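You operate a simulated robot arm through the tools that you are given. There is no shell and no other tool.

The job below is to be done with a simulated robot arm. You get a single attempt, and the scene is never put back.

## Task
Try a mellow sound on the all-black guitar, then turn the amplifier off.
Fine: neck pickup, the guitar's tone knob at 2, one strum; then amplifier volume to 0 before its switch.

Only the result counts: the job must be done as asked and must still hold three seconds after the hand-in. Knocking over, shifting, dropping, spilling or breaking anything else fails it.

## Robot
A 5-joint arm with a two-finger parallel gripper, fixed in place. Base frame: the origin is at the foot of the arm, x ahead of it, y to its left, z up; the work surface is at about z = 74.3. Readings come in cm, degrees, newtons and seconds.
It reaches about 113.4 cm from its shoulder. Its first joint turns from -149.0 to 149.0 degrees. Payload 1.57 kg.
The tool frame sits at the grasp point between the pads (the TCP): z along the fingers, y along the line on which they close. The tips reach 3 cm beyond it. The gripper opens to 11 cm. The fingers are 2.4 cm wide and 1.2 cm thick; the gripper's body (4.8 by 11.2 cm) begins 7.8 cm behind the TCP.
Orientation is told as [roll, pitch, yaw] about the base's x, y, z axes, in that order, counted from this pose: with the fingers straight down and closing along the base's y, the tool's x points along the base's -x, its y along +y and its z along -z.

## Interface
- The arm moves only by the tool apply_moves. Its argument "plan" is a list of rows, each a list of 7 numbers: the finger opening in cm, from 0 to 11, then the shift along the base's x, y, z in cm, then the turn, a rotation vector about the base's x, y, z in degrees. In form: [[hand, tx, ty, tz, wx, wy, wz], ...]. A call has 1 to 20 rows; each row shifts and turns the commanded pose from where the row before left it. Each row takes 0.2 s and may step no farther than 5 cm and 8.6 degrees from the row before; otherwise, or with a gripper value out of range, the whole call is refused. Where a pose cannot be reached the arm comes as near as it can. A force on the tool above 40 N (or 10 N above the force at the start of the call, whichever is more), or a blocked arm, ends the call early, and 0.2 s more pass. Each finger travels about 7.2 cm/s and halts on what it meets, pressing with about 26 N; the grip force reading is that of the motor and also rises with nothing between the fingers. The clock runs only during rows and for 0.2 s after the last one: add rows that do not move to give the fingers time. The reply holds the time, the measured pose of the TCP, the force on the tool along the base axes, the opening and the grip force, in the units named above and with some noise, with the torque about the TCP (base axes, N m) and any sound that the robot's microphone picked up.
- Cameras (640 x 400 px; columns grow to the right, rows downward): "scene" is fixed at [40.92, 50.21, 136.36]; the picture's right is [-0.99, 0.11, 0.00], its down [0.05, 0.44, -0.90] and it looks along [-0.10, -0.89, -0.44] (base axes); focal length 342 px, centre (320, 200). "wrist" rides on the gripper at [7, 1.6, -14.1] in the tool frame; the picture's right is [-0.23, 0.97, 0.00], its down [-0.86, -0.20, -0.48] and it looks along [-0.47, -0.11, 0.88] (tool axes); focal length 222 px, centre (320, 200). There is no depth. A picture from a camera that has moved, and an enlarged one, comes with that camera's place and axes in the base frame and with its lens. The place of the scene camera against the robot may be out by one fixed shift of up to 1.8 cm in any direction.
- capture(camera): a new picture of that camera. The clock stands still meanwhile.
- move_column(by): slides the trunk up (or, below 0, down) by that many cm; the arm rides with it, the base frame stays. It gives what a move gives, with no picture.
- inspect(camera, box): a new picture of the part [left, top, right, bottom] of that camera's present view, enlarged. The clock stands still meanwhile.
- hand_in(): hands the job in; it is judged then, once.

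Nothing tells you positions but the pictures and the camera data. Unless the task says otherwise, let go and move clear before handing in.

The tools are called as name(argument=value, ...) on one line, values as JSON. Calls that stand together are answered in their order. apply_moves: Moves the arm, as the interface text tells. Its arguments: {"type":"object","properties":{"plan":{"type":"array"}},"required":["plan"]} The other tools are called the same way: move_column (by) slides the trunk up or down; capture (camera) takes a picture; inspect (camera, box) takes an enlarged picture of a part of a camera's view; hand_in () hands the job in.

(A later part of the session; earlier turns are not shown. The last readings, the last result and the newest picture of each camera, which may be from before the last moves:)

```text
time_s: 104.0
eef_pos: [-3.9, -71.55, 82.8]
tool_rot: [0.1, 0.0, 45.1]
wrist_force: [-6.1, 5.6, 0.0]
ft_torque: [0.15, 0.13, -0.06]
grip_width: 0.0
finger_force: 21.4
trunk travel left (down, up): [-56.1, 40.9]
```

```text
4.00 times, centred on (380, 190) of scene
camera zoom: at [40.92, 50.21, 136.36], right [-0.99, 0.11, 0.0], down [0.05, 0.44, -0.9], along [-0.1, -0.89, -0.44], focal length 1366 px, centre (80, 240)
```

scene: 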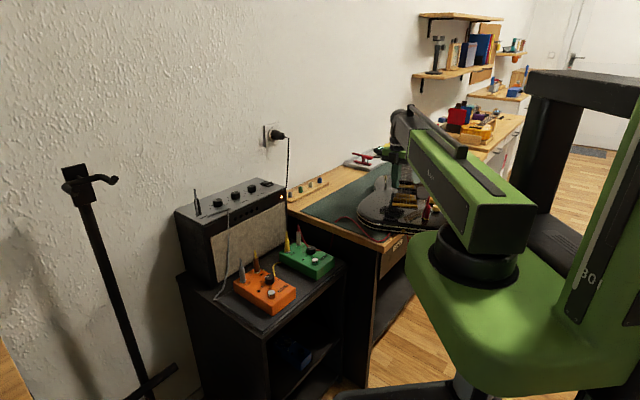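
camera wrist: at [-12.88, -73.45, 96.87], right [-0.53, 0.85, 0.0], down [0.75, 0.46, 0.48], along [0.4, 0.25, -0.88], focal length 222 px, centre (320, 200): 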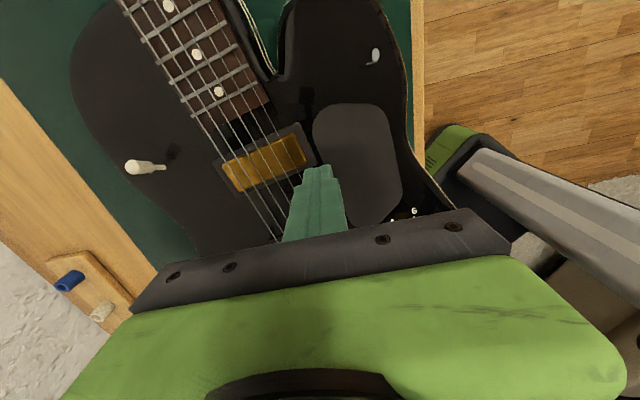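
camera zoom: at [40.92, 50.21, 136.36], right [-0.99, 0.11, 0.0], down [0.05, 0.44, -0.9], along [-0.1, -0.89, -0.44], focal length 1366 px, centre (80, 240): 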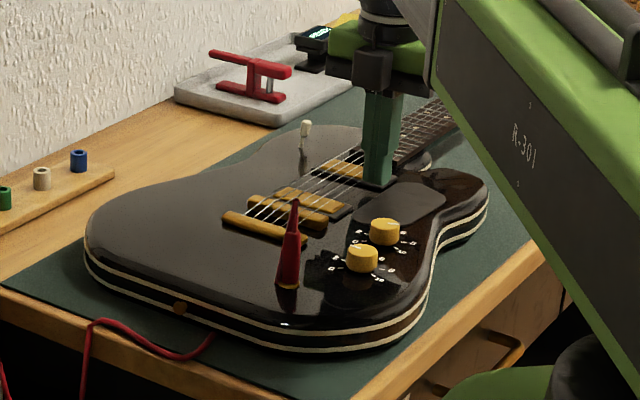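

The guitar is back to within roughly 0.35 cm and 1–2°. One more small push of 0.3 cm.

apply_moves(plan=[[0, 0.1, -0.12, 0, 0, 0, 0], [0, 0.1, -0.12, 0, 0, 0, 0], [0, 0, 0, 0, 0, 0, 0]])

inspect(camera="scene", box=[300, 140, 460, 240])

```text
time_s: 104.8
eef_pos: [-3.6, -71.94, 82.75]
tool_rot: [0.1, 0.0, 45.1]
wrist_force: [-3.8, 6.2, 0.0]
ft_torque: [0.16, 0.08, -0.01]
grip_width: 0.01
finger_force: 21.5
trunk travel left (down, up): [-56.1, 40.9]
```

```text
4.00 times, centred on (380, 190) of scene
camera zoom: at [40.92, 50.21, 136.36], right [-0.99, 0.11, 0.0], down [0.05, 0.44, -0.9], along [-0.1, -0.89, -0.44], focal length 1366 px, centre (80, 240)
```

zoom: 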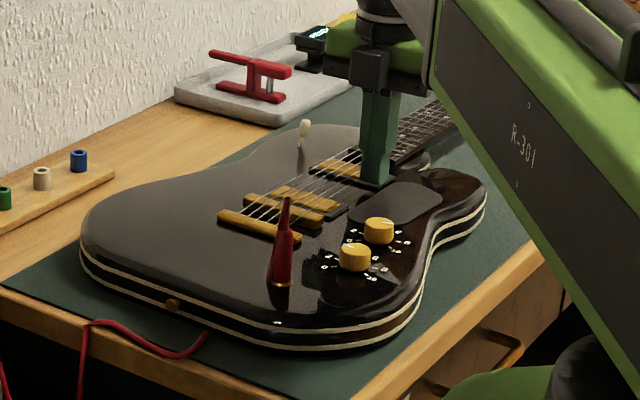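

The guitar is now within about 0.4 cm of its original place. The strings turned out springy, so the stroke needs a steeper tilt: leading edge clear above the strings and only the trailing corner dipping under them. I'll back off, rise, and re-measure the strings.

apply_moves(plan=[[0, -0.5, 0.5, 0, 0, 0, 0], [0, -0.7, 0.7, 0, 0, 0, 0], [0, 0, 0, 0, 0, 0, 0]])

move_column(by=8)

apply_moves(plan=[[0, 1.5, -2.0, 0, 0, 0, 0], [0, 1.5, -2.0, 0, 0, 0, 0], [0, 1.5, -2.0, 0, 0, 0, 0], [0, 1.3, -2.0, 0, 0, 0, 0], [0, 0, 0, 0, 0, 0, 0], [0, 0, 0, 0, 0, 0, 0]])

capture(camera="wrist")

inspect(camera="wrist", box=[240, 60, 400, 160])

inspect(camera="scene", box=[300, 140, 460, 240])

```text
time_s: 105.6
eef_pos: [-4.82, -70.75, 82.79]
tool_rot: [0.1, 0.0, 45.1]
wrist_force: [-0.7, 0.2, 0.5]
ft_torque: [0.0, 0.0, 0.0]
grip_width: 0.0
finger_force: 21.3
trunk travel left (down, up): [-56.1, 40.9]
```

```text
time_s: 106.8
eef_pos: [-4.89, -70.7, 90.74]
tool_rot: [0.2, -0.1, 45.1]
wrist_force: [0.5, 0.2, 0.1]
ft_torque: [-0.03, -0.02, -0.02]
grip_width: 0.01
finger_force: 21.5
trunk travel left (down, up): [-64.1, 32.9]
```

```text
time_s: 108.2
eef_pos: [1.0, -78.67, 90.81]
tool_rot: [0.2, 0.0, 45.1]
wrist_force: [0.0, 0.7, 0.4]
ft_torque: [-0.02, 0.01, 0.01]
grip_width: 0.0
finger_force: 21.2
trunk travel left (down, up): [-64.1, 32.9]
```

```text
taken
camera wrist: at [-4.95, -82.52, 104.88], right [-0.53, 0.85, 0.0], down [0.75, 0.46, 0.48], along [0.4, 0.25, -0.88], focal length 222 px, centre (320, 200)
```

wrist: 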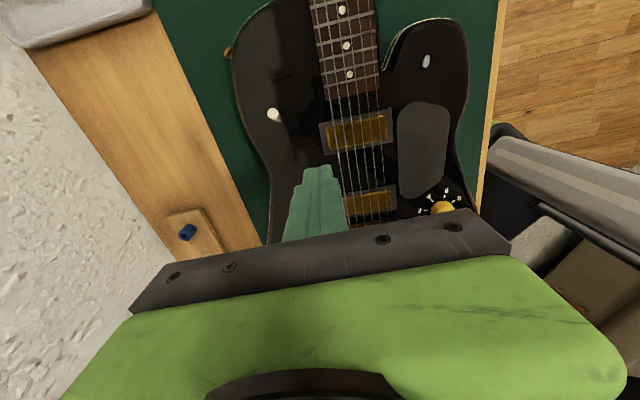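

```text
4.00 times, centred on (320, 110) of wrist
camera zoom: at [-4.95, -82.52, 104.88], right [-0.53, 0.85, 0.0], down [0.75, 0.46, 0.48], along [0.4, 0.25, -0.88], focal length 888 px, centre (320, 560)
```

zoom: 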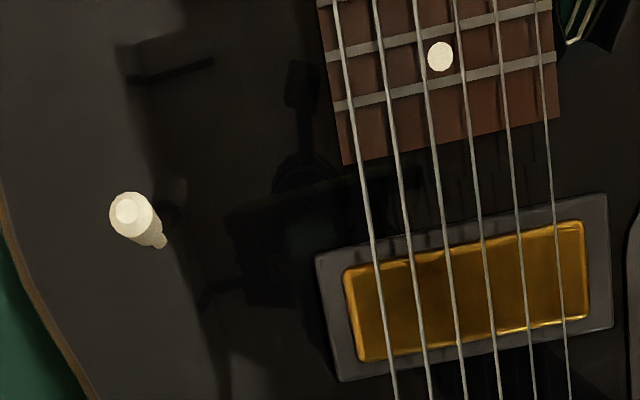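

```text
4.00 times, centred on (380, 190) of scene
camera zoom: at [40.92, 50.21, 136.36], right [-0.99, 0.11, 0.0], down [0.05, 0.44, -0.9], along [-0.1, -0.89, -0.44], focal length 1366 px, centre (80, 240)
```

zoom: 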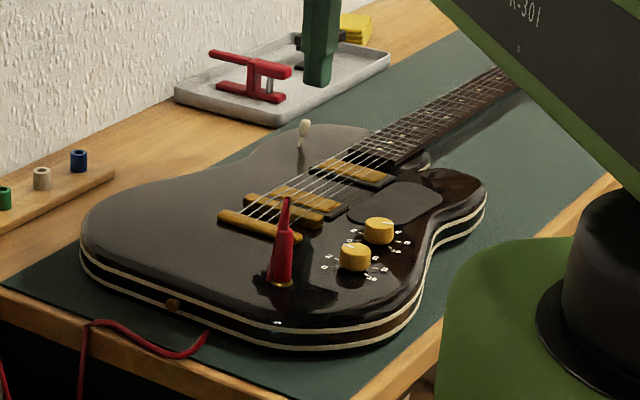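

The strings at the neck pickup run from w ≈ -54.5 to -49.6. I'll move beside the bass string over the neck pickup (close to the guitar's balance point, so it resists sliding best), tilt 16° with the leading side up, and check the pose from above.

apply_moves(plan=[[0, -0.36, -1.43, 0, 0, 0, 0], [0, 0, 0, 0, 8, 0, 0], [0, 0, 0, 0, 7.8, 0, 0], [0, 0, 0, 0, 0, 0, 0]])

move_column(by=-5)

capture(camera="wrist")

inspect(camera="scene", box=[340, 140, 420, 190])

```text
time_s: 109.2
eef_pos: [0.56, -80.15, 91.65]
tool_rot: [11.4, -11.1, 44.0]
wrist_force: [0.4, -0.1, -0.2]
ft_torque: [0.01, -0.02, -0.02]
grip_width: 0.01
finger_force: 21.4
out of reach, approached as far as the arm can: row 3
trunk travel left (down, up): [-64.1, 32.9]
```

```text
time_s: 110.1
eef_pos: [0.61, -80.13, 86.72]
tool_rot: [11.3, -11.1, 44.0]
wrist_force: [-0.2, 0.3, -0.1]
ft_torque: [0.05, 0.0, 0.01]
grip_width: 0.0
finger_force: 20.9
trunk travel left (down, up): [-59.1, 37.9]
```

```text
taken
camera wrist: at [-5.41, -87.62, 99.21], right [-0.53, 0.82, 0.23], down [0.75, 0.32, 0.59], along [0.4, 0.48, -0.78], focal length 222 px, centre (320, 200)
```

wrist: 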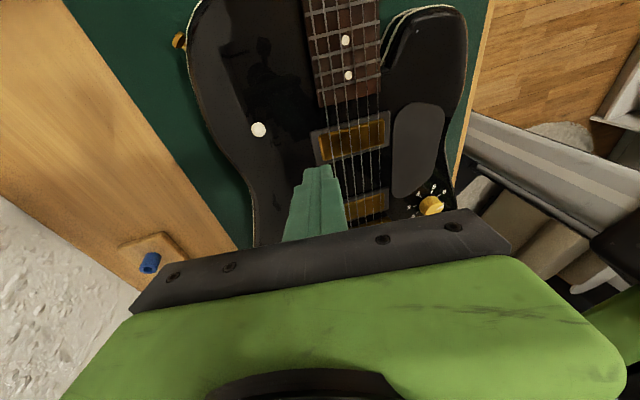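

```text
8.00 times, centred on (380, 165) of scene
camera zoom: at [40.92, 50.21, 136.36], right [-0.99, 0.11, 0.0], down [0.05, 0.44, -0.9], along [-0.1, -0.89, -0.44], focal length 2732 px, centre (-160, 480)
```

zoom: 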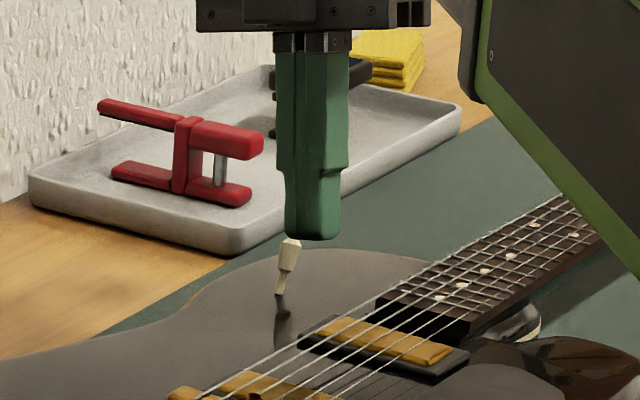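

The tilt is in (15.9°), with the tool risen 0.9 cm as the wrist pivots, so I now use the measured height. I'll lower so the trailing corner dips about 0.15 cm below the string tops while the leading edge stays 0.3 cm above them.

move_column(by=-3.46)

inspect(camera="scene", box=[350, 150, 414, 190])

inspect(camera="wrist", box=[256, 80, 416, 180])

```text
time_s: 110.9
eef_pos: [0.62, -80.14, 83.24]
tool_rot: [11.3, -11.1, 44.1]
wrist_force: [-0.1, 0.2, 0.4]
ft_torque: [0.01, 0.01, 0.03]
grip_width: 0.01
finger_force: 21.1
trunk travel left (down, up): [-55.6, 41.4]
```

```text
10.00 times, centred on (382, 170) of scene
camera zoom: at [40.92, 50.21, 136.36], right [-0.99, 0.11, 0.0], down [0.05, 0.44, -0.9], along [-0.1, -0.89, -0.44], focal length 3415 px, centre (-300, 500)
```

zoom: 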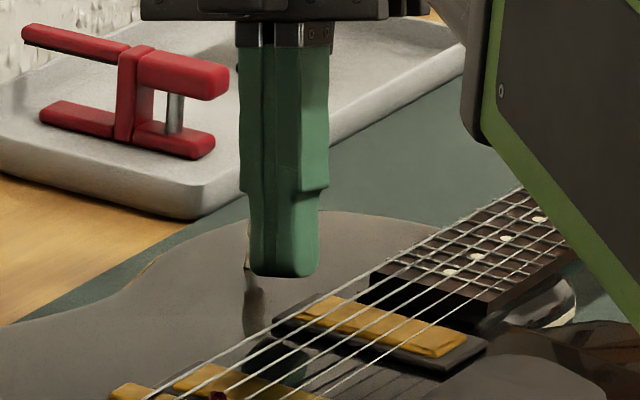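

```text
4.00 times, centred on (336, 130) of wrist
camera zoom: at [-5.41, -87.62, 95.75], right [-0.53, 0.82, 0.23], down [0.75, 0.32, 0.59], along [0.4, 0.48, -0.78], focal length 888 px, centre (256, 480)
```

zoom: 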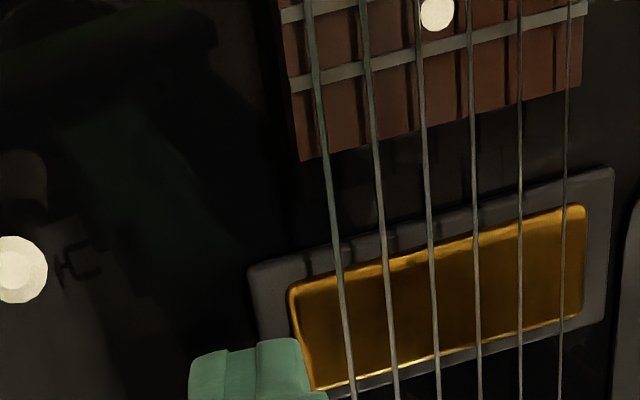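

The fingers stand right beside the bass string over the neck pickup. First a short checked stroke over the bass string only.

apply_moves(plan=[[0, -1.1, 1.1, 0, 0, 0, -0.9], [0, -1.0, 1.0, 0, 0, 0, -0.8]])

```text
time_s: 111.5
eef_pos: [-1.44, -78.07, 83.2]
tool_rot: [11.4, -11.1, 42.3]
wrist_force: [1.2, -1.4, 2.7]
ft_torque: [-0.03, -0.02, 0.0]
grip_width: 0.0
finger_force: 21.2
trunk travel left (down, up): [-55.6, 41.4]
```

The corner is riding on the string: 2.7 N up and under 2 N of drag, not blocked. I'll sweep on over the remaining strings.

apply_moves(plan=[[0, -1.45, 1.45, 0, 0, 0, -1.0], [0, -1.45, 1.45, 0, 0, 0, -1.0], [0, -1.3, 1.3, 0, 0, 0, -1.0], [0, 0, 0, 0, 0, 0, 0]])

inspect(camera="scene", box=[300, 140, 460, 240])

```text
time_s: 112.5
eef_pos: [-5.81, -73.73, 83.22]
tool_rot: [11.6, -11.1, 39.3]
wrist_force: [0.3, -0.4, -0.3]
ft_torque: [0.0, 0.0, 0.0]
grip_width: 0.0
finger_force: 21.3
trunk travel left (down, up): [-55.6, 41.4]
```

```text
4.00 times, centred on (380, 190) of scene
camera zoom: at [40.92, 50.21, 136.36], right [-0.99, 0.11, 0.0], down [0.05, 0.44, -0.9], along [-0.1, -0.89, -0.44], focal length 1366 px, centre (80, 240)
```

zoom: 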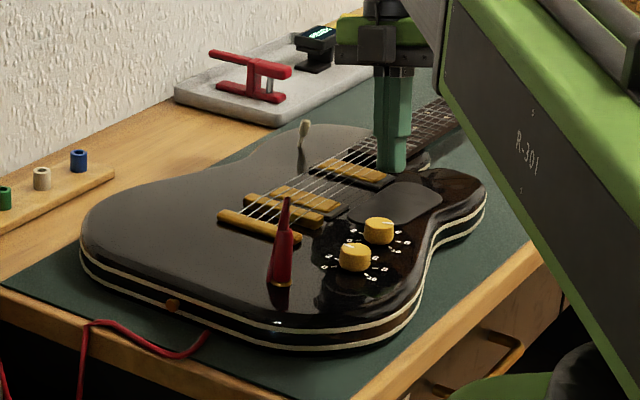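

The whole sweep went across cleanly and the guitar didn't move, but still no sound, so it needs a firmer stroke. I'll lift, return to the bass side, and repeat 0.15 cm deeper in one continuous sweep.

move_column(by=1.5)

apply_moves(plan=[[0, 1.6, -1.6, 0, 0, 0, 1.2], [0, 1.6, -1.6, 0, 0, 0, 1.2], [0, 1.6, -1.6, 0, 0, 0, 1.2], [0, 1.6, -1.6, 0, 0, 0, 1.1], [0, 0, 0, 0, 0, 0, 0]])

move_column(by=-1.65)

apply_moves(plan=[[0, -1.6, 1.6, 0, 0, 0, -1.2], [0, -1.6, 1.6, 0, 0, 0, -1.2], [0, -1.6, 1.6, 0, 0, 0, -1.2], [0, -1.6, 1.6, 0, 0, 0, -1.1], [0, 0, 0, 0, 0, 0, 0]])

inspect(camera="scene", box=[300, 140, 460, 240])

```text
time_s: 113.1
eef_pos: [-5.7, -73.63, 84.65]
tool_rot: [11.4, -11.1, 39.3]
wrist_force: [-0.1, 0.6, -0.2]
ft_torque: [0.0, 0.02, -0.01]
grip_width: 0.0
finger_force: 21.0
trunk travel left (down, up): [-57.1, 39.9]
```

```text
time_s: 114.3
eef_pos: [0.86, -80.01, 84.7]
tool_rot: [11.4, -11.1, 44.0]
wrist_force: [-0.1, -0.5, 0.4]
ft_torque: [0.0, -0.01, -0.01]
grip_width: 0.01
finger_force: 21.7
trunk travel left (down, up): [-57.1, 39.9]
```

```text
time_s: 115.0
eef_pos: [0.87, -80.03, 83.11]
tool_rot: [11.4, -11.1, 44.0]
wrist_force: [0.8, 1.0, 0.3]
ft_torque: [0.01, 0.01, 0.02]
grip_width: 0.02
finger_force: 21.1
trunk travel left (down, up): [-55.5, 41.5]
```

```text
time_s: 116.2
eef_pos: [-5.75, -73.46, 83.0]
tool_rot: [11.5, -11.1, 39.2]
wrist_force: [-1.3, 1.0, 2.6]
ft_torque: [0.0, 0.03, -0.02]
grip_width: 0.01
finger_force: 21.4
trunk travel left (down, up): [-55.5, 41.5]
```

```text
4.00 times, centred on (380, 190) of scene
camera zoom: at [40.92, 50.21, 136.36], right [-0.99, 0.11, 0.0], down [0.05, 0.44, -0.9], along [-0.1, -0.89, -0.44], focal length 1366 px, centre (80, 240)
```

zoom: 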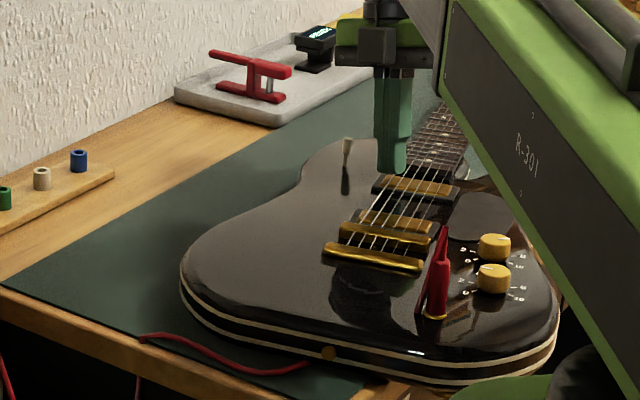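

The deeper stroke caught and swung the guitar again. I'll lift straight up first, then look and put it back as before; after that I'll only use the light, non-catching depth but much faster.

apply_moves(plan=[[0, 0.5, -0.5, 0, 0, 0, 0], [0, 0.5, -0.5, 0, 0, 0, 0]])

move_column(by=8)

capture(camera="wrist")

inspect(camera="scene", box=[300, 140, 460, 240])

```text
time_s: 116.8
eef_pos: [-4.65, -74.68, 83.03]
tool_rot: [11.4, -11.1, 39.4]
wrist_force: [0.6, -0.1, 0.2]
ft_torque: [-0.02, 0.0, 0.01]
grip_width: 0.01
finger_force: 21.4
trunk travel left (down, up): [-55.5, 41.5]
```

```text
time_s: 117.9
eef_pos: [-4.59, -74.67, 90.92]
tool_rot: [11.3, -11.1, 39.3]
wrist_force: [0.5, -0.2, 0.2]
ft_torque: [0.02, 0.01, 0.01]
grip_width: 0.02
finger_force: 21.1
trunk travel left (down, up): [-63.5, 33.5]
```

```text
taken
camera wrist: at [-11.21, -81.67, 103.59], right [-0.46, 0.86, 0.23], down [0.77, 0.25, 0.59], along [0.44, 0.45, -0.78], focal length 222 px, centre (320, 200)
```

wrist: 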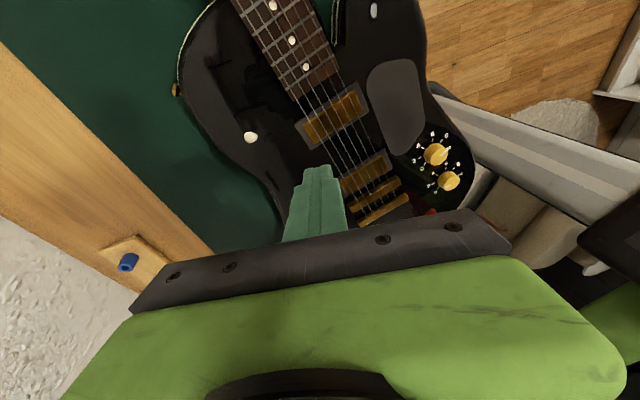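

```text
4.00 times, centred on (380, 190) of scene
camera zoom: at [40.92, 50.21, 136.36], right [-0.99, 0.11, 0.0], down [0.05, 0.44, -0.9], along [-0.1, -0.89, -0.44], focal length 1366 px, centre (80, 240)
```

zoom: 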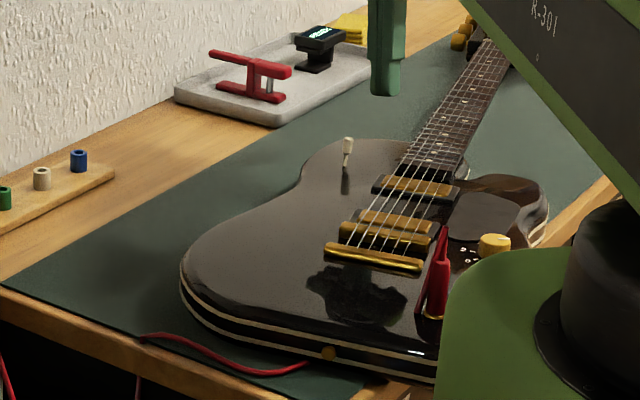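

The guitar is rotated about 18° again but resting safely. I'll untilt the tool and take a straight view to measure it.

apply_moves(plan=[[0, -0.5, 0.5, 0, -8, 0, 3], [0, -0.5, 0.5, 0, -7.9, 0, 2.7], [0, 0, 0, 0, 0, 0, 0], [0, 0, 0, 0, 0, 0, 0]])

capture(camera="wrist")

inspect(camera="wrist", box=[200, 20, 440, 170])

```text
time_s: 118.9
eef_pos: [-5.59, -73.64, 90.1]
tool_rot: [-0.3, -0.2, 46.1]
wrist_force: [0.1, -0.6, 0.4]
ft_torque: [-0.03, 0.0, -0.01]
grip_width: 0.02
finger_force: 21.7
out of reach, approached as far as the arm can: row 1
trunk travel left (down, up): [-63.5, 33.5]
```

```text
taken
camera wrist: at [-11.62, -77.61, 104.21], right [-0.55, 0.84, 0.0], down [0.73, 0.48, 0.48], along [0.41, 0.26, -0.88], focal length 222 px, centre (320, 200)
```

wrist: 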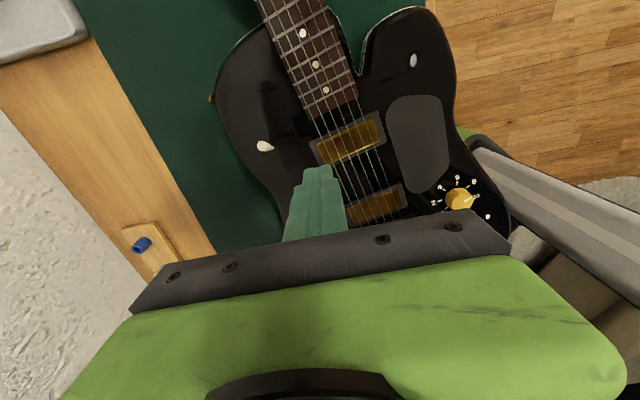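

```text
2.67 times, centred on (320, 95) of wrist
camera zoom: at [-11.62, -77.61, 104.21], right [-0.55, 0.84, 0.0], down [0.73, 0.48, 0.48], along [0.41, 0.26, -0.88], focal length 592 px, centre (320, 480)
```

zoom: 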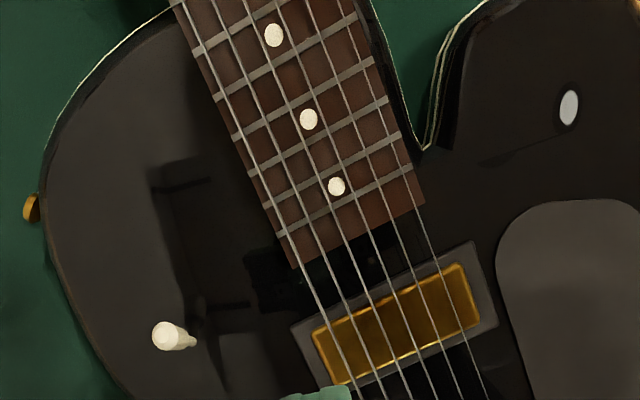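

The guitar is turned about 15°, shifted about 7 cm across at the neck pickup. I'll restore it the same way as before: go to the treble side between the pickups, lower, and push back.

apply_moves(plan=[[0, -1.6, 2.6, 0, 0.3, 0.1, -0.5], [0, -1.6, 2.6, 0, 0, 0, -0.5], [0, -1.7, 2.6, 0, 0, 0, 0], [0, 0, 0, 0, 0, 0, 0]])

move_column(by=-7.35)

apply_moves(plan=[[0, 0.3, -0.22, 0, 0, 0, 0], [0, 0.3, -0.22, 0, 0, 0, 0], [0, 0.3, -0.22, 0, 0, 0, 0], [0, 0.3, -0.22, 0, 0, 0, 0], [0, 0.3, -0.22, 0, 0, 0, 0], [0, 0.3, -0.22, 0, 0, 0, 0], [0, 0.3, -0.22, 0, 0, 0, 0], [0, 0, 0, 0, 0, 0, 0]])

inspect(camera="scene", box=[300, 140, 460, 240])

inspect(camera="wrist", box=[110, 0, 430, 200])

```text
time_s: 119.9
eef_pos: [-10.57, -65.84, 90.23]
tool_rot: [0.1, -0.5, 45.3]
wrist_force: [0.8, -0.3, -0.2]
ft_torque: [0.01, 0.01, 0.01]
grip_width: 0.0
finger_force: 21.3
trunk travel left (down, up): [-63.5, 33.5]
```

```text
time_s: 121.0
eef_pos: [-10.64, -65.95, 82.73]
tool_rot: [0.1, -0.4, 45.2]
wrist_force: [0.4, -0.5, 0.1]
ft_torque: [0.01, 0.01, -0.06]
grip_width: 0.0
finger_force: 21.5
trunk travel left (down, up): [-56.1, 40.9]
```

```text
time_s: 122.8
eef_pos: [-8.52, -67.25, 82.82]
tool_rot: [0.0, -0.4, 45.2]
wrist_force: [-3.4, 3.0, 0.3]
ft_torque: [0.12, 0.08, 0.05]
grip_width: 0.04
finger_force: 21.4
trunk travel left (down, up): [-56.1, 40.9]
```

```text
4.00 times, centred on (380, 190) of scene
camera zoom: at [40.92, 50.21, 136.36], right [-0.99, 0.11, 0.0], down [0.05, 0.44, -0.9], along [-0.1, -0.89, -0.44], focal length 1366 px, centre (80, 240)
```

zoom: 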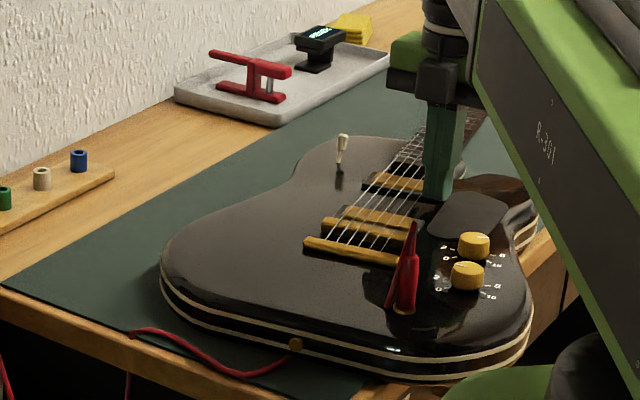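

```text
2.00 times, centred on (270, 100) of wrist
camera zoom: at [-14.59, -71.2, 96.87], right [-0.53, 0.85, 0.0], down [0.74, 0.46, 0.48], along [0.41, 0.26, -0.88], focal length 444 px, centre (420, 400)
```

zoom: 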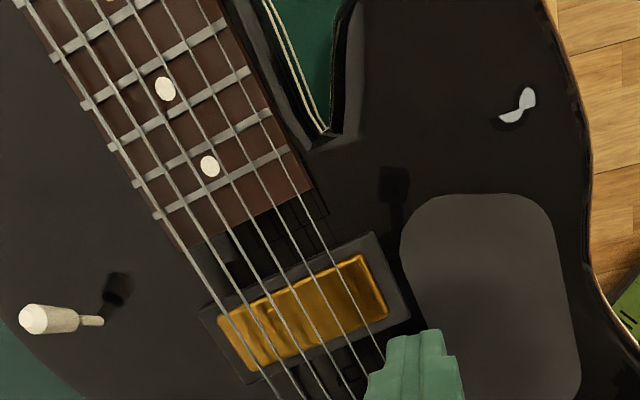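

It's coming back. I'll continue along this path in measured steps.

apply_moves(plan=[[0, 0.32, -0.25, 0, 0, 0, 0], [0, 0.32, -0.25, 0, 0, 0, 0], [0, 0.32, -0.25, 0, 0, 0, 0], [0, 0.32, -0.25, 0, 0, 0, 0], [0, 0.32, -0.25, 0, 0, 0, 0], [0, 0.32, -0.25, 0, 0, 0, 0], [0, 0.32, -0.25, 0, 0, 0, 0], [0, 0.32, -0.25, 0, 0, 0, 0], [0, 0, 0, 0, 0, 0, 0]])

inspect(camera="scene", box=[300, 140, 460, 240])

inspect(camera="wrist", box=[110, 0, 430, 200])

```text
time_s: 124.8
eef_pos: [-6.05, -69.39, 82.82]
tool_rot: [0.1, -0.4, 45.3]
wrist_force: [-2.6, 4.4, -0.3]
ft_torque: [0.11, 0.06, 0.04]
grip_width: 0.01
finger_force: 21.2
trunk travel left (down, up): [-56.1, 40.9]
```

```text
4.00 times, centred on (380, 190) of scene
camera zoom: at [40.92, 50.21, 136.36], right [-0.99, 0.11, 0.0], down [0.05, 0.44, -0.9], along [-0.1, -0.89, -0.44], focal length 1366 px, centre (80, 240)
```

zoom: 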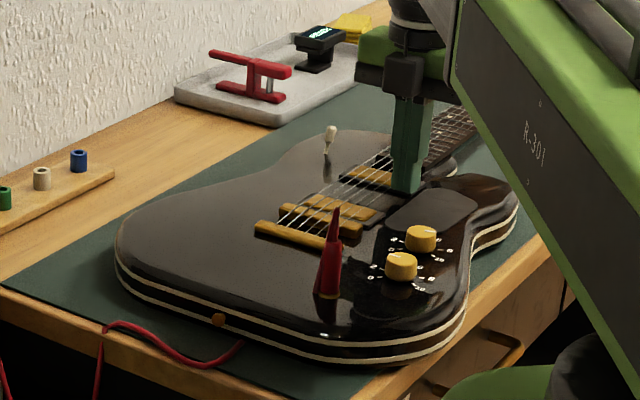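

```text
2.00 times, centred on (270, 100) of wrist
camera zoom: at [-12.09, -73.24, 96.88], right [-0.53, 0.85, 0.0], down [0.74, 0.46, 0.48], along [0.41, 0.26, -0.88], focal length 444 px, centre (420, 400)
```

zoom: 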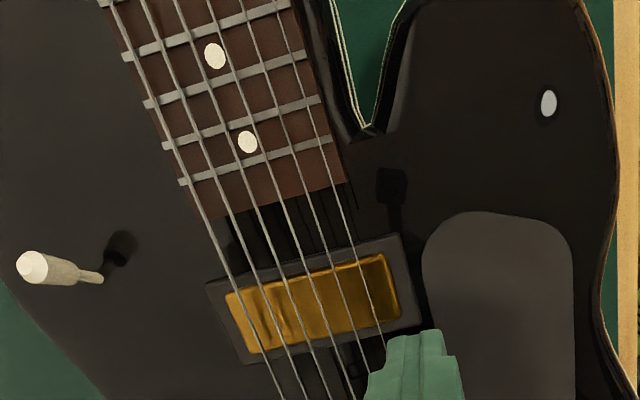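

The rotation is nearly gone, but about 3.3 cm of sideways offset remains, so I now need a push nearer the guitar's balance point. I'll use the side of the fretboard end (a solid edge) rather than the strings.

apply_moves(plan=[[0, -0.5, 0.5, 0, 0, 0, 0], [0, -0.7, 0.7, 0, 0, 0, 0]])

move_column(by=6)

apply_moves(plan=[[0, -1.9, -2.1, 0, 0, 0.4, 0], [0, -1.9, -2.1, 0, 0, 0, 0], [0, -1.8, -2.2, 0, 0, 0, 0], [0, 0, 0, 0, 0, 0, 0], [0, 0, 0, 0, 0, 0, 0]])

capture(camera="wrist")

inspect(camera="wrist", box=[200, 60, 440, 210])

```text
time_s: 125.4
eef_pos: [-7.07, -68.14, 82.82]
tool_rot: [0.0, -0.3, 45.2]
wrist_force: [0.1, -0.4, 0.3]
ft_torque: [0.02, 0.0, -0.01]
grip_width: 0.02
finger_force: 21.3
trunk travel left (down, up): [-56.1, 40.9]
```

```text
time_s: 126.4
eef_pos: [-7.16, -68.11, 88.74]
tool_rot: [0.0, -0.4, 45.2]
wrist_force: [-0.8, 0.5, 0.5]
ft_torque: [-0.02, 0.02, -0.01]
grip_width: 0.0
finger_force: 21.5
trunk travel left (down, up): [-62.1, 34.9]
```

```text
time_s: 127.6
eef_pos: [-12.63, -74.63, 88.68]
tool_rot: [0.4, -0.1, 45.2]
wrist_force: [0.3, -0.2, 0.4]
ft_torque: [0.02, -0.01, -0.02]
grip_width: 0.0
finger_force: 21.6
trunk travel left (down, up): [-62.1, 34.9]
```

```text
taken
camera wrist: at [-18.67, -78.42, 102.9], right [-0.53, 0.85, 0.01], down [0.75, 0.46, 0.48], along [0.4, 0.26, -0.88], focal length 222 px, centre (320, 200)
```

wrist: 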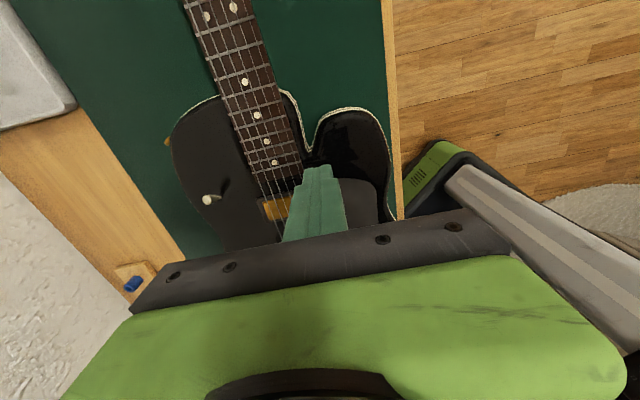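

```text
2.67 times, centred on (320, 135) of wrist
camera zoom: at [-18.67, -78.42, 102.9], right [-0.53, 0.85, 0.01], down [0.75, 0.46, 0.48], along [0.4, 0.26, -0.88], focal length 592 px, centre (320, 373)
```

zoom: 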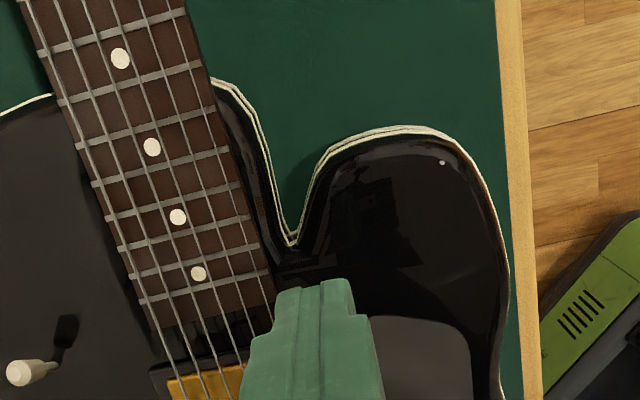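

The finger is beside the fretboard's treble edge, about 1.1 cm away, over the guitar's balance point. I'll lower to tip z ≈ 79.1 and push it straight back by about 3 cm.

move_column(by=-6.6)

apply_moves(plan=[[0, 0.35, -0.35, 0, -0.3, 0, 0], [0, 0.35, -0.35, 0, 0, 0, 0], [0, 0.25, -0.25, 0, 0, 0, 0], [0, 0.25, -0.25, 0, 0, 0, 0], [0, 0.25, -0.25, 0, 0, 0, 0], [0, 0.25, -0.25, 0, 0, 0, 0], [0, 0, 0, 0, 0, 0, 0]])

inspect(camera="scene", box=[300, 140, 460, 240])

inspect(camera="wrist", box=[110, 0, 430, 200])

```text
time_s: 128.7
eef_pos: [-12.6, -74.63, 82.21]
tool_rot: [0.3, -0.1, 45.2]
wrist_force: [0.8, -0.3, 0.7]
ft_torque: [-0.01, 0.01, 0.01]
grip_width: 0.02
finger_force: 21.4
trunk travel left (down, up): [-55.5, 41.5]
```

```text
time_s: 130.3
eef_pos: [-11.12, -76.13, 82.2]
tool_rot: [0.0, 0.1, 45.1]
wrist_force: [-9.1, 8.8, 5.0]
ft_torque: [0.23, 0.21, -0.02]
grip_width: 0.0
finger_force: 21.4
trunk travel left (down, up): [-55.5, 41.5]
```

```text
4.00 times, centred on (380, 190) of scene
camera zoom: at [40.92, 50.21, 136.36], right [-0.99, 0.11, 0.0], down [0.05, 0.44, -0.9], along [-0.1, -0.89, -0.44], focal length 1366 px, centre (80, 240)
```

zoom: 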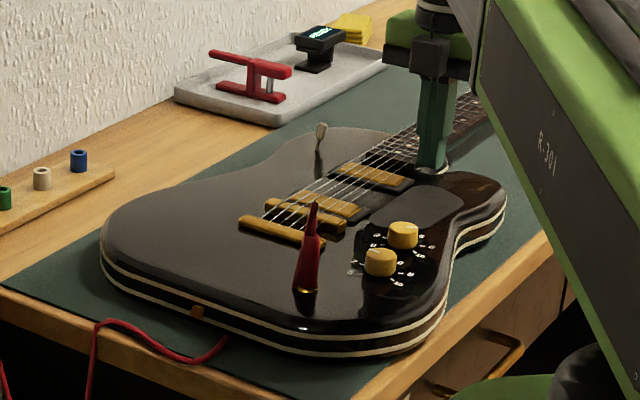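

```text
2.00 times, centred on (270, 100) of wrist
camera zoom: at [-17.02, -79.95, 96.38], right [-0.53, 0.85, 0.0], down [0.75, 0.47, 0.48], along [0.4, 0.25, -0.88], focal length 444 px, centre (420, 400)
```

zoom: 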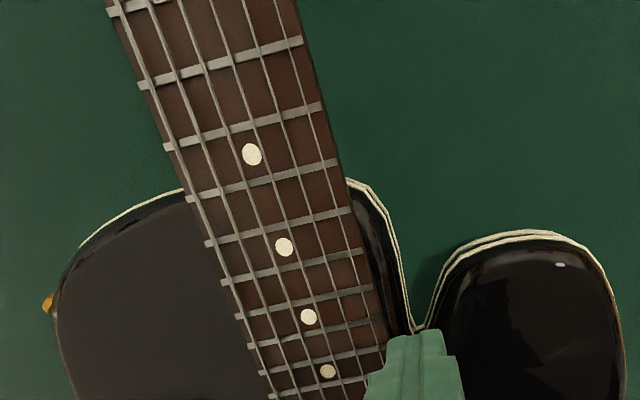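

The guitar now translates without turning (needs about 12 N here, so it is firmly held near this point). About 1.6 cm remains; I'll push on.

apply_moves(plan=[[0, 0.25, -0.25, 0, 0, 0, 0], [0, 0.25, -0.25, 0, 0, 0, 0], [0, 0.25, -0.25, 0, 0, 0, 0], [0, 0.25, -0.25, 0, 0, 0, 0], [0, 0, 0, 0, 0, 0, 0]])

inspect(camera="scene", box=[300, 140, 460, 240])

```text
time_s: 131.5
eef_pos: [-10.08, -77.17, 82.31]
tool_rot: [0.0, 0.0, 45.2]
wrist_force: [-8.6, 8.6, 5.8]
ft_torque: [0.18, 0.27, -0.14]
grip_width: 0.02
finger_force: 21.1
trunk travel left (down, up): [-55.5, 41.5]
```

```text
4.00 times, centred on (380, 190) of scene
camera zoom: at [40.92, 50.21, 136.36], right [-0.99, 0.11, 0.0], down [0.05, 0.44, -0.9], along [-0.1, -0.89, -0.44], focal length 1366 px, centre (80, 240)
```

zoom: 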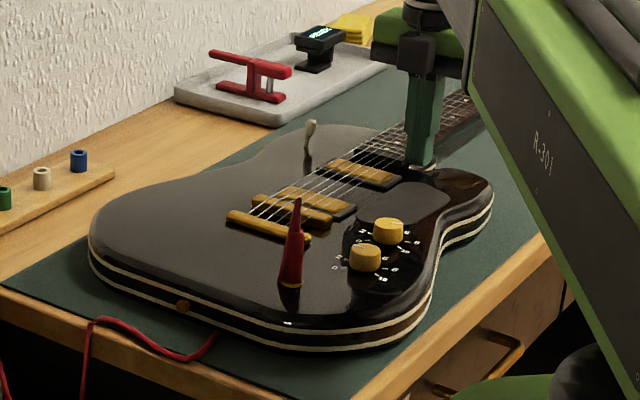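

About 0.4 cm left; one more small push.

apply_moves(plan=[[0, 0.14, -0.14, 0, 0, 0, 0], [0, 0.14, -0.14, 0, 0, 0, 0], [0, 0, 0, 0, 0, 0, 0]])

inspect(camera="scene", box=[300, 140, 460, 240])

```text
time_s: 132.3
eef_pos: [-9.67, -77.51, 82.13]
tool_rot: [0.0, 0.1, 45.2]
wrist_force: [-6.5, 8.3, 2.4]
ft_torque: [0.2, 0.19, -0.09]
grip_width: 0.02
finger_force: 21.6
trunk travel left (down, up): [-55.5, 41.5]
```

```text
4.00 times, centred on (380, 190) of scene
camera zoom: at [40.92, 50.21, 136.36], right [-0.99, 0.11, 0.0], down [0.05, 0.44, -0.9], along [-0.1, -0.89, -0.44], focal length 1366 px, centre (80, 240)
```

zoom: 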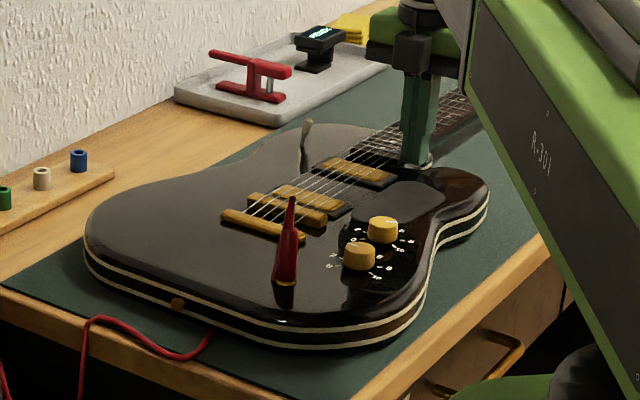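

The guitar is now back exactly on its original landmarks. For the stroke I'll use the gap between fretboard and neck pickup, right by the balance point where the guitar holds about twice as firmly. I'll back off, rise, move there and tilt.

apply_moves(plan=[[0, -0.4, 0.4, 0, 0, 0, 0], [0, -0.6, 0.6, 0, 0, 0, 0], [0, 0, 0, 0, 0, 0, 0]])

move_column(by=8.5)

apply_moves(plan=[[0, 3.2, -1.5, 0, 0, 0, 0], [0, 3.2, -1.5, 0, 0, 0, 0], [0, 3.4, -1.5, 0, 0, 0, 0], [0, 0, 0, 0, 0, 0, 0], [0, 0, 0, 0, 0, 0, 0]])

capture(camera="wrist")

inspect(camera="wrist", box=[256, 60, 416, 160])

inspect(camera="scene", box=[300, 140, 460, 240])

```text
time_s: 133.1
eef_pos: [-10.79, -76.49, 82.13]
tool_rot: [0.1, 0.1, 45.1]
wrist_force: [-0.7, 1.0, 0.9]
ft_torque: [0.0, 0.0, 0.0]
grip_width: 0.0
finger_force: 21.3
trunk travel left (down, up): [-55.5, 41.5]
```

```text
time_s: 134.3
eef_pos: [-10.69, -76.53, 90.59]
tool_rot: [0.1, 0.2, 45.2]
wrist_force: [-0.6, -0.2, -0.7]
ft_torque: [0.05, -0.03, -0.03]
grip_width: 0.0
finger_force: 20.7
trunk travel left (down, up): [-64.0, 33.0]
```

```text
time_s: 135.5
eef_pos: [-0.74, -81.01, 90.82]
tool_rot: [0.0, 0.1, 45.2]
wrist_force: [0.4, -0.1, 0.4]
ft_torque: [-0.01, -0.01, -0.02]
grip_width: 0.0
finger_force: 21.2
trunk travel left (down, up): [-64.0, 33.0]
```

```text
taken
camera wrist: at [-6.72, -84.89, 104.82], right [-0.53, 0.85, 0.0], down [0.75, 0.47, 0.48], along [0.4, 0.25, -0.88], focal length 222 px, centre (320, 200)
```

wrist: 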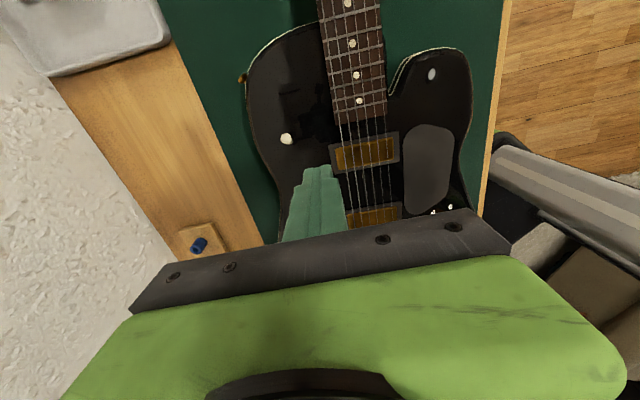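

```text
4.00 times, centred on (336, 110) of wrist
camera zoom: at [-6.72, -84.89, 104.82], right [-0.53, 0.85, 0.0], down [0.75, 0.47, 0.48], along [0.4, 0.25, -0.88], focal length 888 px, centre (256, 560)
```

zoom: 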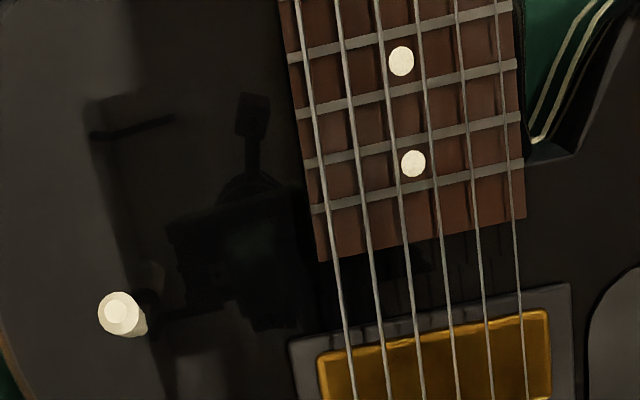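

```text
4.00 times, centred on (380, 190) of scene
camera zoom: at [40.92, 50.21, 136.36], right [-0.99, 0.11, 0.0], down [0.05, 0.44, -0.9], along [-0.1, -0.89, -0.44], focal length 1366 px, centre (80, 240)
```

zoom: 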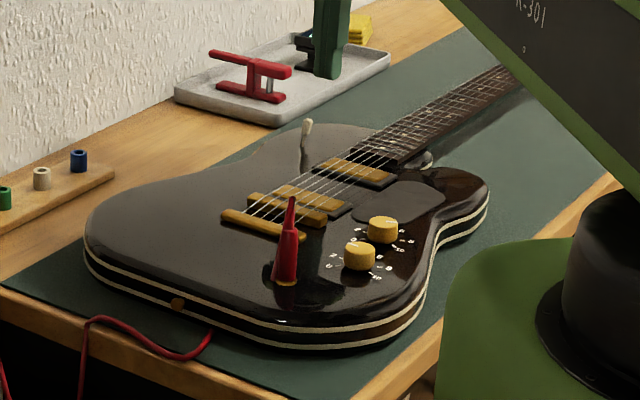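

The guitar sits on its original spot; the gap runs from s = -60.0 to -58.0 with strings from w ≈ -54.3 to -49.5. I'll position beside the bass string there, tilt 16°, and lower so the corner dips about 0.25 cm under the strings.

apply_moves(plan=[[0, -0.3, -0.38, 0, 0, 0, -0.2], [0, 0, 0, 0, 8, 0, 0], [0, 0, 0, 0, 7.9, 0, 0], [0, 0, 0, 0, 0, 0, 0]])

move_column(by=-6)

apply_moves(plan=[[0, 0, 0, 0, 0, 0, 0], [0, 0, 0, 0, 0, 0, 0]])

inspect(camera="wrist", box=[256, 60, 416, 160])

```text
time_s: 136.5
eef_pos: [-1.18, -81.43, 91.64]
tool_rot: [11.5, -11.1, 43.9]
wrist_force: [-0.8, 0.2, -0.1]
ft_torque: [-0.01, -0.01, -0.01]
grip_width: 0.0
finger_force: 21.4
out of reach, approached as far as the arm can: row 3
trunk travel left (down, up): [-64.0, 33.0]
```

```text
time_s: 137.5
eef_pos: [-1.2, -81.37, 85.62]
tool_rot: [11.5, -11.0, 43.9]
wrist_force: [0.4, -0.4, 0.1]
ft_torque: [-0.01, 0.01, -0.03]
grip_width: 0.01
finger_force: 21.5
trunk travel left (down, up): [-58.0, 39.0]
```

```text
time_s: 138.1
eef_pos: [-1.19, -81.52, 85.67]
tool_rot: [11.5, -11.0, 43.9]
wrist_force: [-0.9, 0.0, -0.3]
ft_torque: [0.05, -0.03, 0.04]
grip_width: 0.0
finger_force: 21.6
trunk travel left (down, up): [-58.0, 39.0]
```

```text
4.00 times, centred on (336, 110) of wrist
camera zoom: at [-7.17, -88.95, 98.15], right [-0.53, 0.82, 0.23], down [0.75, 0.32, 0.58], along [0.4, 0.48, -0.78], focal length 888 px, centre (256, 560)
```

zoom: 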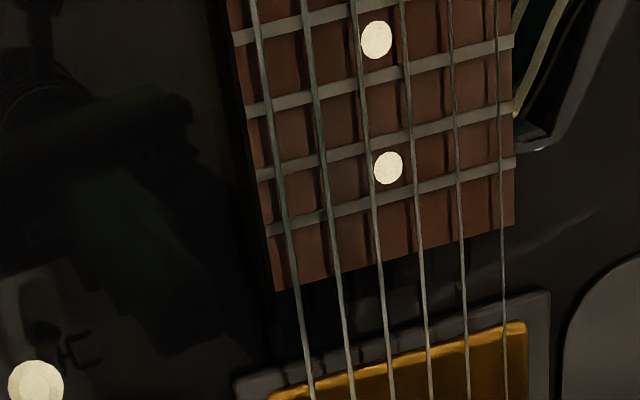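

All set 2.5 cm above: the corner will run in the gap, leading edge clear. I'll lower to the stroke height and sweep across quickly in one go.

move_column(by=-2.46)

apply_moves(plan=[[0, -3.1, 3.1, 0, 0, 0, -2.4], [0, -3.1, 3.1, 0, 0, 0, -2.4], [0, 0, 0, 0, 0, 0, 0]])

inspect(camera="scene", box=[300, 140, 460, 240])

```text
time_s: 138.8
eef_pos: [-1.2, -81.43, 83.14]
tool_rot: [11.5, -11.0, 43.8]
wrist_force: [-0.1, -0.3, 0.1]
ft_torque: [-0.01, 0.01, 0.01]
grip_width: 0.0
finger_force: 21.2
trunk travel left (down, up): [-55.5, 41.5]
```

```text
time_s: 139.6
eef_pos: [-7.59, -75.34, 83.13]
tool_rot: [11.4, -11.0, 39.1]
wrist_force: [0.3, 0.3, 0.2]
ft_torque: [-0.01, -0.01, 0.0]
grip_width: 0.0
finger_force: 21.2
trunk travel left (down, up): [-55.5, 41.5]
```

```text
4.00 times, centred on (380, 190) of scene
camera zoom: at [40.92, 50.21, 136.36], right [-0.99, 0.11, 0.0], down [0.05, 0.44, -0.9], along [-0.1, -0.89, -0.44], focal length 1366 px, centre (80, 240)
```

zoom: 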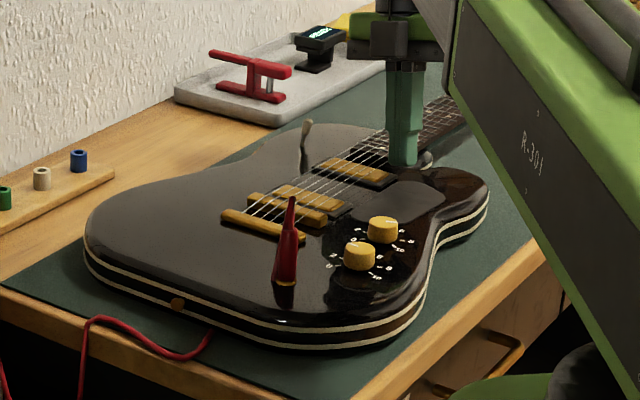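

The fast sweep crossed cleanly and the guitar did not move, yet no sound: with the tilt, the fingertip centre stays above string level. Next I'll try the upright fingers just skimming the strings (the height known not to catch), but fast.

move_column(by=8)

apply_moves(plan=[[0, 1.0, 1.4, 0, -7.9, 0, 3], [0, 1.1, 1.4, 0, -7.9, 0, 3], [0, 1.1, 1.4, 0, 0, 0, 0], [0, 1.2, 1.4, 0, 0, 0, 0], [0, 0, 0, 0, 0, 0, 0]])

capture(camera="wrist")

```text
time_s: 140.8
eef_pos: [-7.42, -75.26, 91.08]
tool_rot: [11.5, -11.0, 39.1]
wrist_force: [-0.2, -0.9, 0.3]
ft_torque: [0.01, -0.01, -0.01]
grip_width: 0.0
finger_force: 21.3
trunk travel left (down, up): [-63.5, 33.5]
```

```text
time_s: 142.0
eef_pos: [-3.04, -69.45, 90.25]
tool_rot: [-0.2, -0.3, 46.2]
wrist_force: [1.0, -0.4, -0.9]
ft_torque: [0.0, 0.01, -0.02]
grip_width: 0.0
finger_force: 21.7
out of reach, approached as far as the arm can: row 1
trunk travel left (down, up): [-63.5, 33.5]
```

```text
taken
camera wrist: at [-9.06, -73.5, 104.31], right [-0.55, 0.84, 0.0], down [0.73, 0.48, 0.48], along [0.41, 0.26, -0.88], focal length 222 px, centre (320, 200)
```

wrist: 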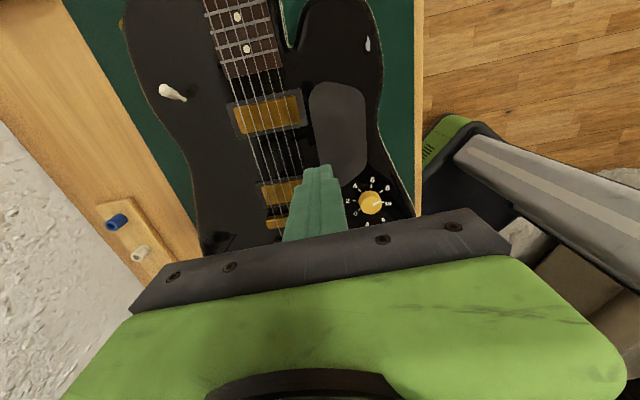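

I'll straighten the last fraction of a degree, lower to the just-clearing height, and make a fast pass across all the strings toward the bass side.

apply_moves(plan=[[0, 0, 0, 0, 0, 0.35, -1.1], [0, 0, 0, 0, 0, 0, 0]])

move_column(by=-7.14)

apply_moves(plan=[[0, 3.5, -3.5, 0, 0, 0, 0], [0, 3.5, -3.5, 0, 0, 0, 0], [0, 0, 0, 0, 0, 0, 0]])

inspect(camera="scene", box=[300, 140, 460, 240])

```text
time_s: 142.6
eef_pos: [-3.03, -69.63, 90.19]
tool_rot: [0.0, 0.0, 45.1]
wrist_force: [0.0, 0.1, -0.1]
ft_torque: [0.01, 0.01, 0.01]
grip_width: 0.01
finger_force: 21.2
out of reach, approached as far as the arm can: row 1
trunk travel left (down, up): [-63.5, 33.5]
```

```text
time_s: 143.7
eef_pos: [-3.05, -69.6, 83.16]
tool_rot: [0.1, 0.1, 45.2]
wrist_force: [-0.2, 0.5, 0.5]
ft_torque: [-0.02, -0.01, -0.01]
grip_width: 0.0
finger_force: 21.8
trunk travel left (down, up): [-56.4, 40.6]
```

```text
time_s: 144.5
eef_pos: [4.05, -76.65, 83.07]
tool_rot: [0.1, 0.0, 45.1]
wrist_force: [-0.7, -0.2, 0.3]
ft_torque: [0.02, -0.02, 0.0]
grip_width: 0.0
finger_force: 20.9
trunk travel left (down, up): [-56.4, 40.6]
```

```text
4.00 times, centred on (380, 190) of scene
camera zoom: at [40.92, 50.21, 136.36], right [-0.99, 0.11, 0.0], down [0.05, 0.44, -0.9], along [-0.1, -0.89, -0.44], focal length 1366 px, centre (80, 240)
```

zoom: 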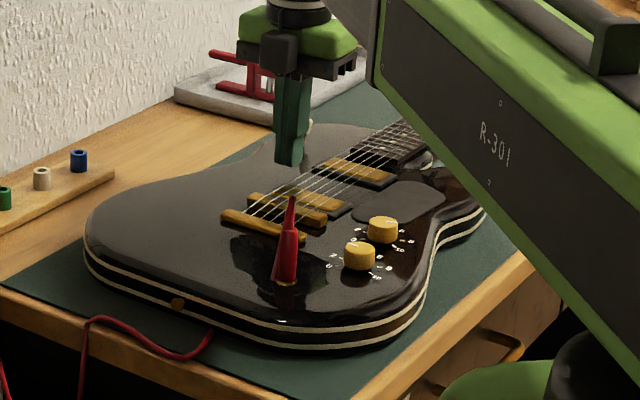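

No sound from skimming either. The firmer (but safe) tilted stroke has only been tried over the neck pickup, so I'll now do it in the usual place, between the two pickups. I'll rise, move to the bass side there, and tilt.

move_column(by=8)

apply_moves(plan=[[0, -0.37, -0.54, 0, 0, 0, 0], [0, 0, 0, 0, 8, 0.38, 0], [0, 0, 0, 0, 7.9, 0.38, 0], [0, 0, 0, 0, 0, 0, 0], [0, 0, 0, 0, 0, 0, 0]])

move_column(by=-6)

apply_moves(plan=[[0, 0, 0, 0, 0, 0, 0], [0, 0, 0, 0, 0, 0, 0]])

```text
time_s: 145.6
eef_pos: [3.8, -76.45, 91.15]
tool_rot: [0.1, 0.0, 45.1]
wrist_force: [0.2, 0.2, -0.4]
ft_torque: [-0.02, 0.01, 0.04]
grip_width: 0.02
finger_force: 21.3
trunk travel left (down, up): [-64.4, 32.6]
```

```text
time_s: 146.8
eef_pos: [3.59, -77.0, 92.0]
tool_rot: [12.0, -10.7, 44.2]
wrist_force: [0.1, -0.6, 0.4]
ft_torque: [-0.02, 0.0, 0.0]
grip_width: 0.0
finger_force: 21.5
out of reach, approached as far as the arm can: row 3
trunk travel left (down, up): [-64.4, 32.6]
```

```text
time_s: 147.8
eef_pos: [3.58, -77.14, 86.05]
tool_rot: [11.9, -10.8, 44.2]
wrist_force: [-0.1, -0.4, 0.3]
ft_torque: [0.02, 0.02, -0.02]
grip_width: 0.03
finger_force: 21.6
trunk travel left (down, up): [-58.4, 38.6]
```

```text
time_s: 148.4
eef_pos: [3.64, -77.05, 85.81]
tool_rot: [11.9, -10.8, 44.2]
wrist_force: [0.4, -0.6, 0.0]
ft_torque: [0.01, 0.0, 0.01]
grip_width: 0.0
finger_force: 21.5
trunk travel left (down, up): [-58.4, 38.6]
```

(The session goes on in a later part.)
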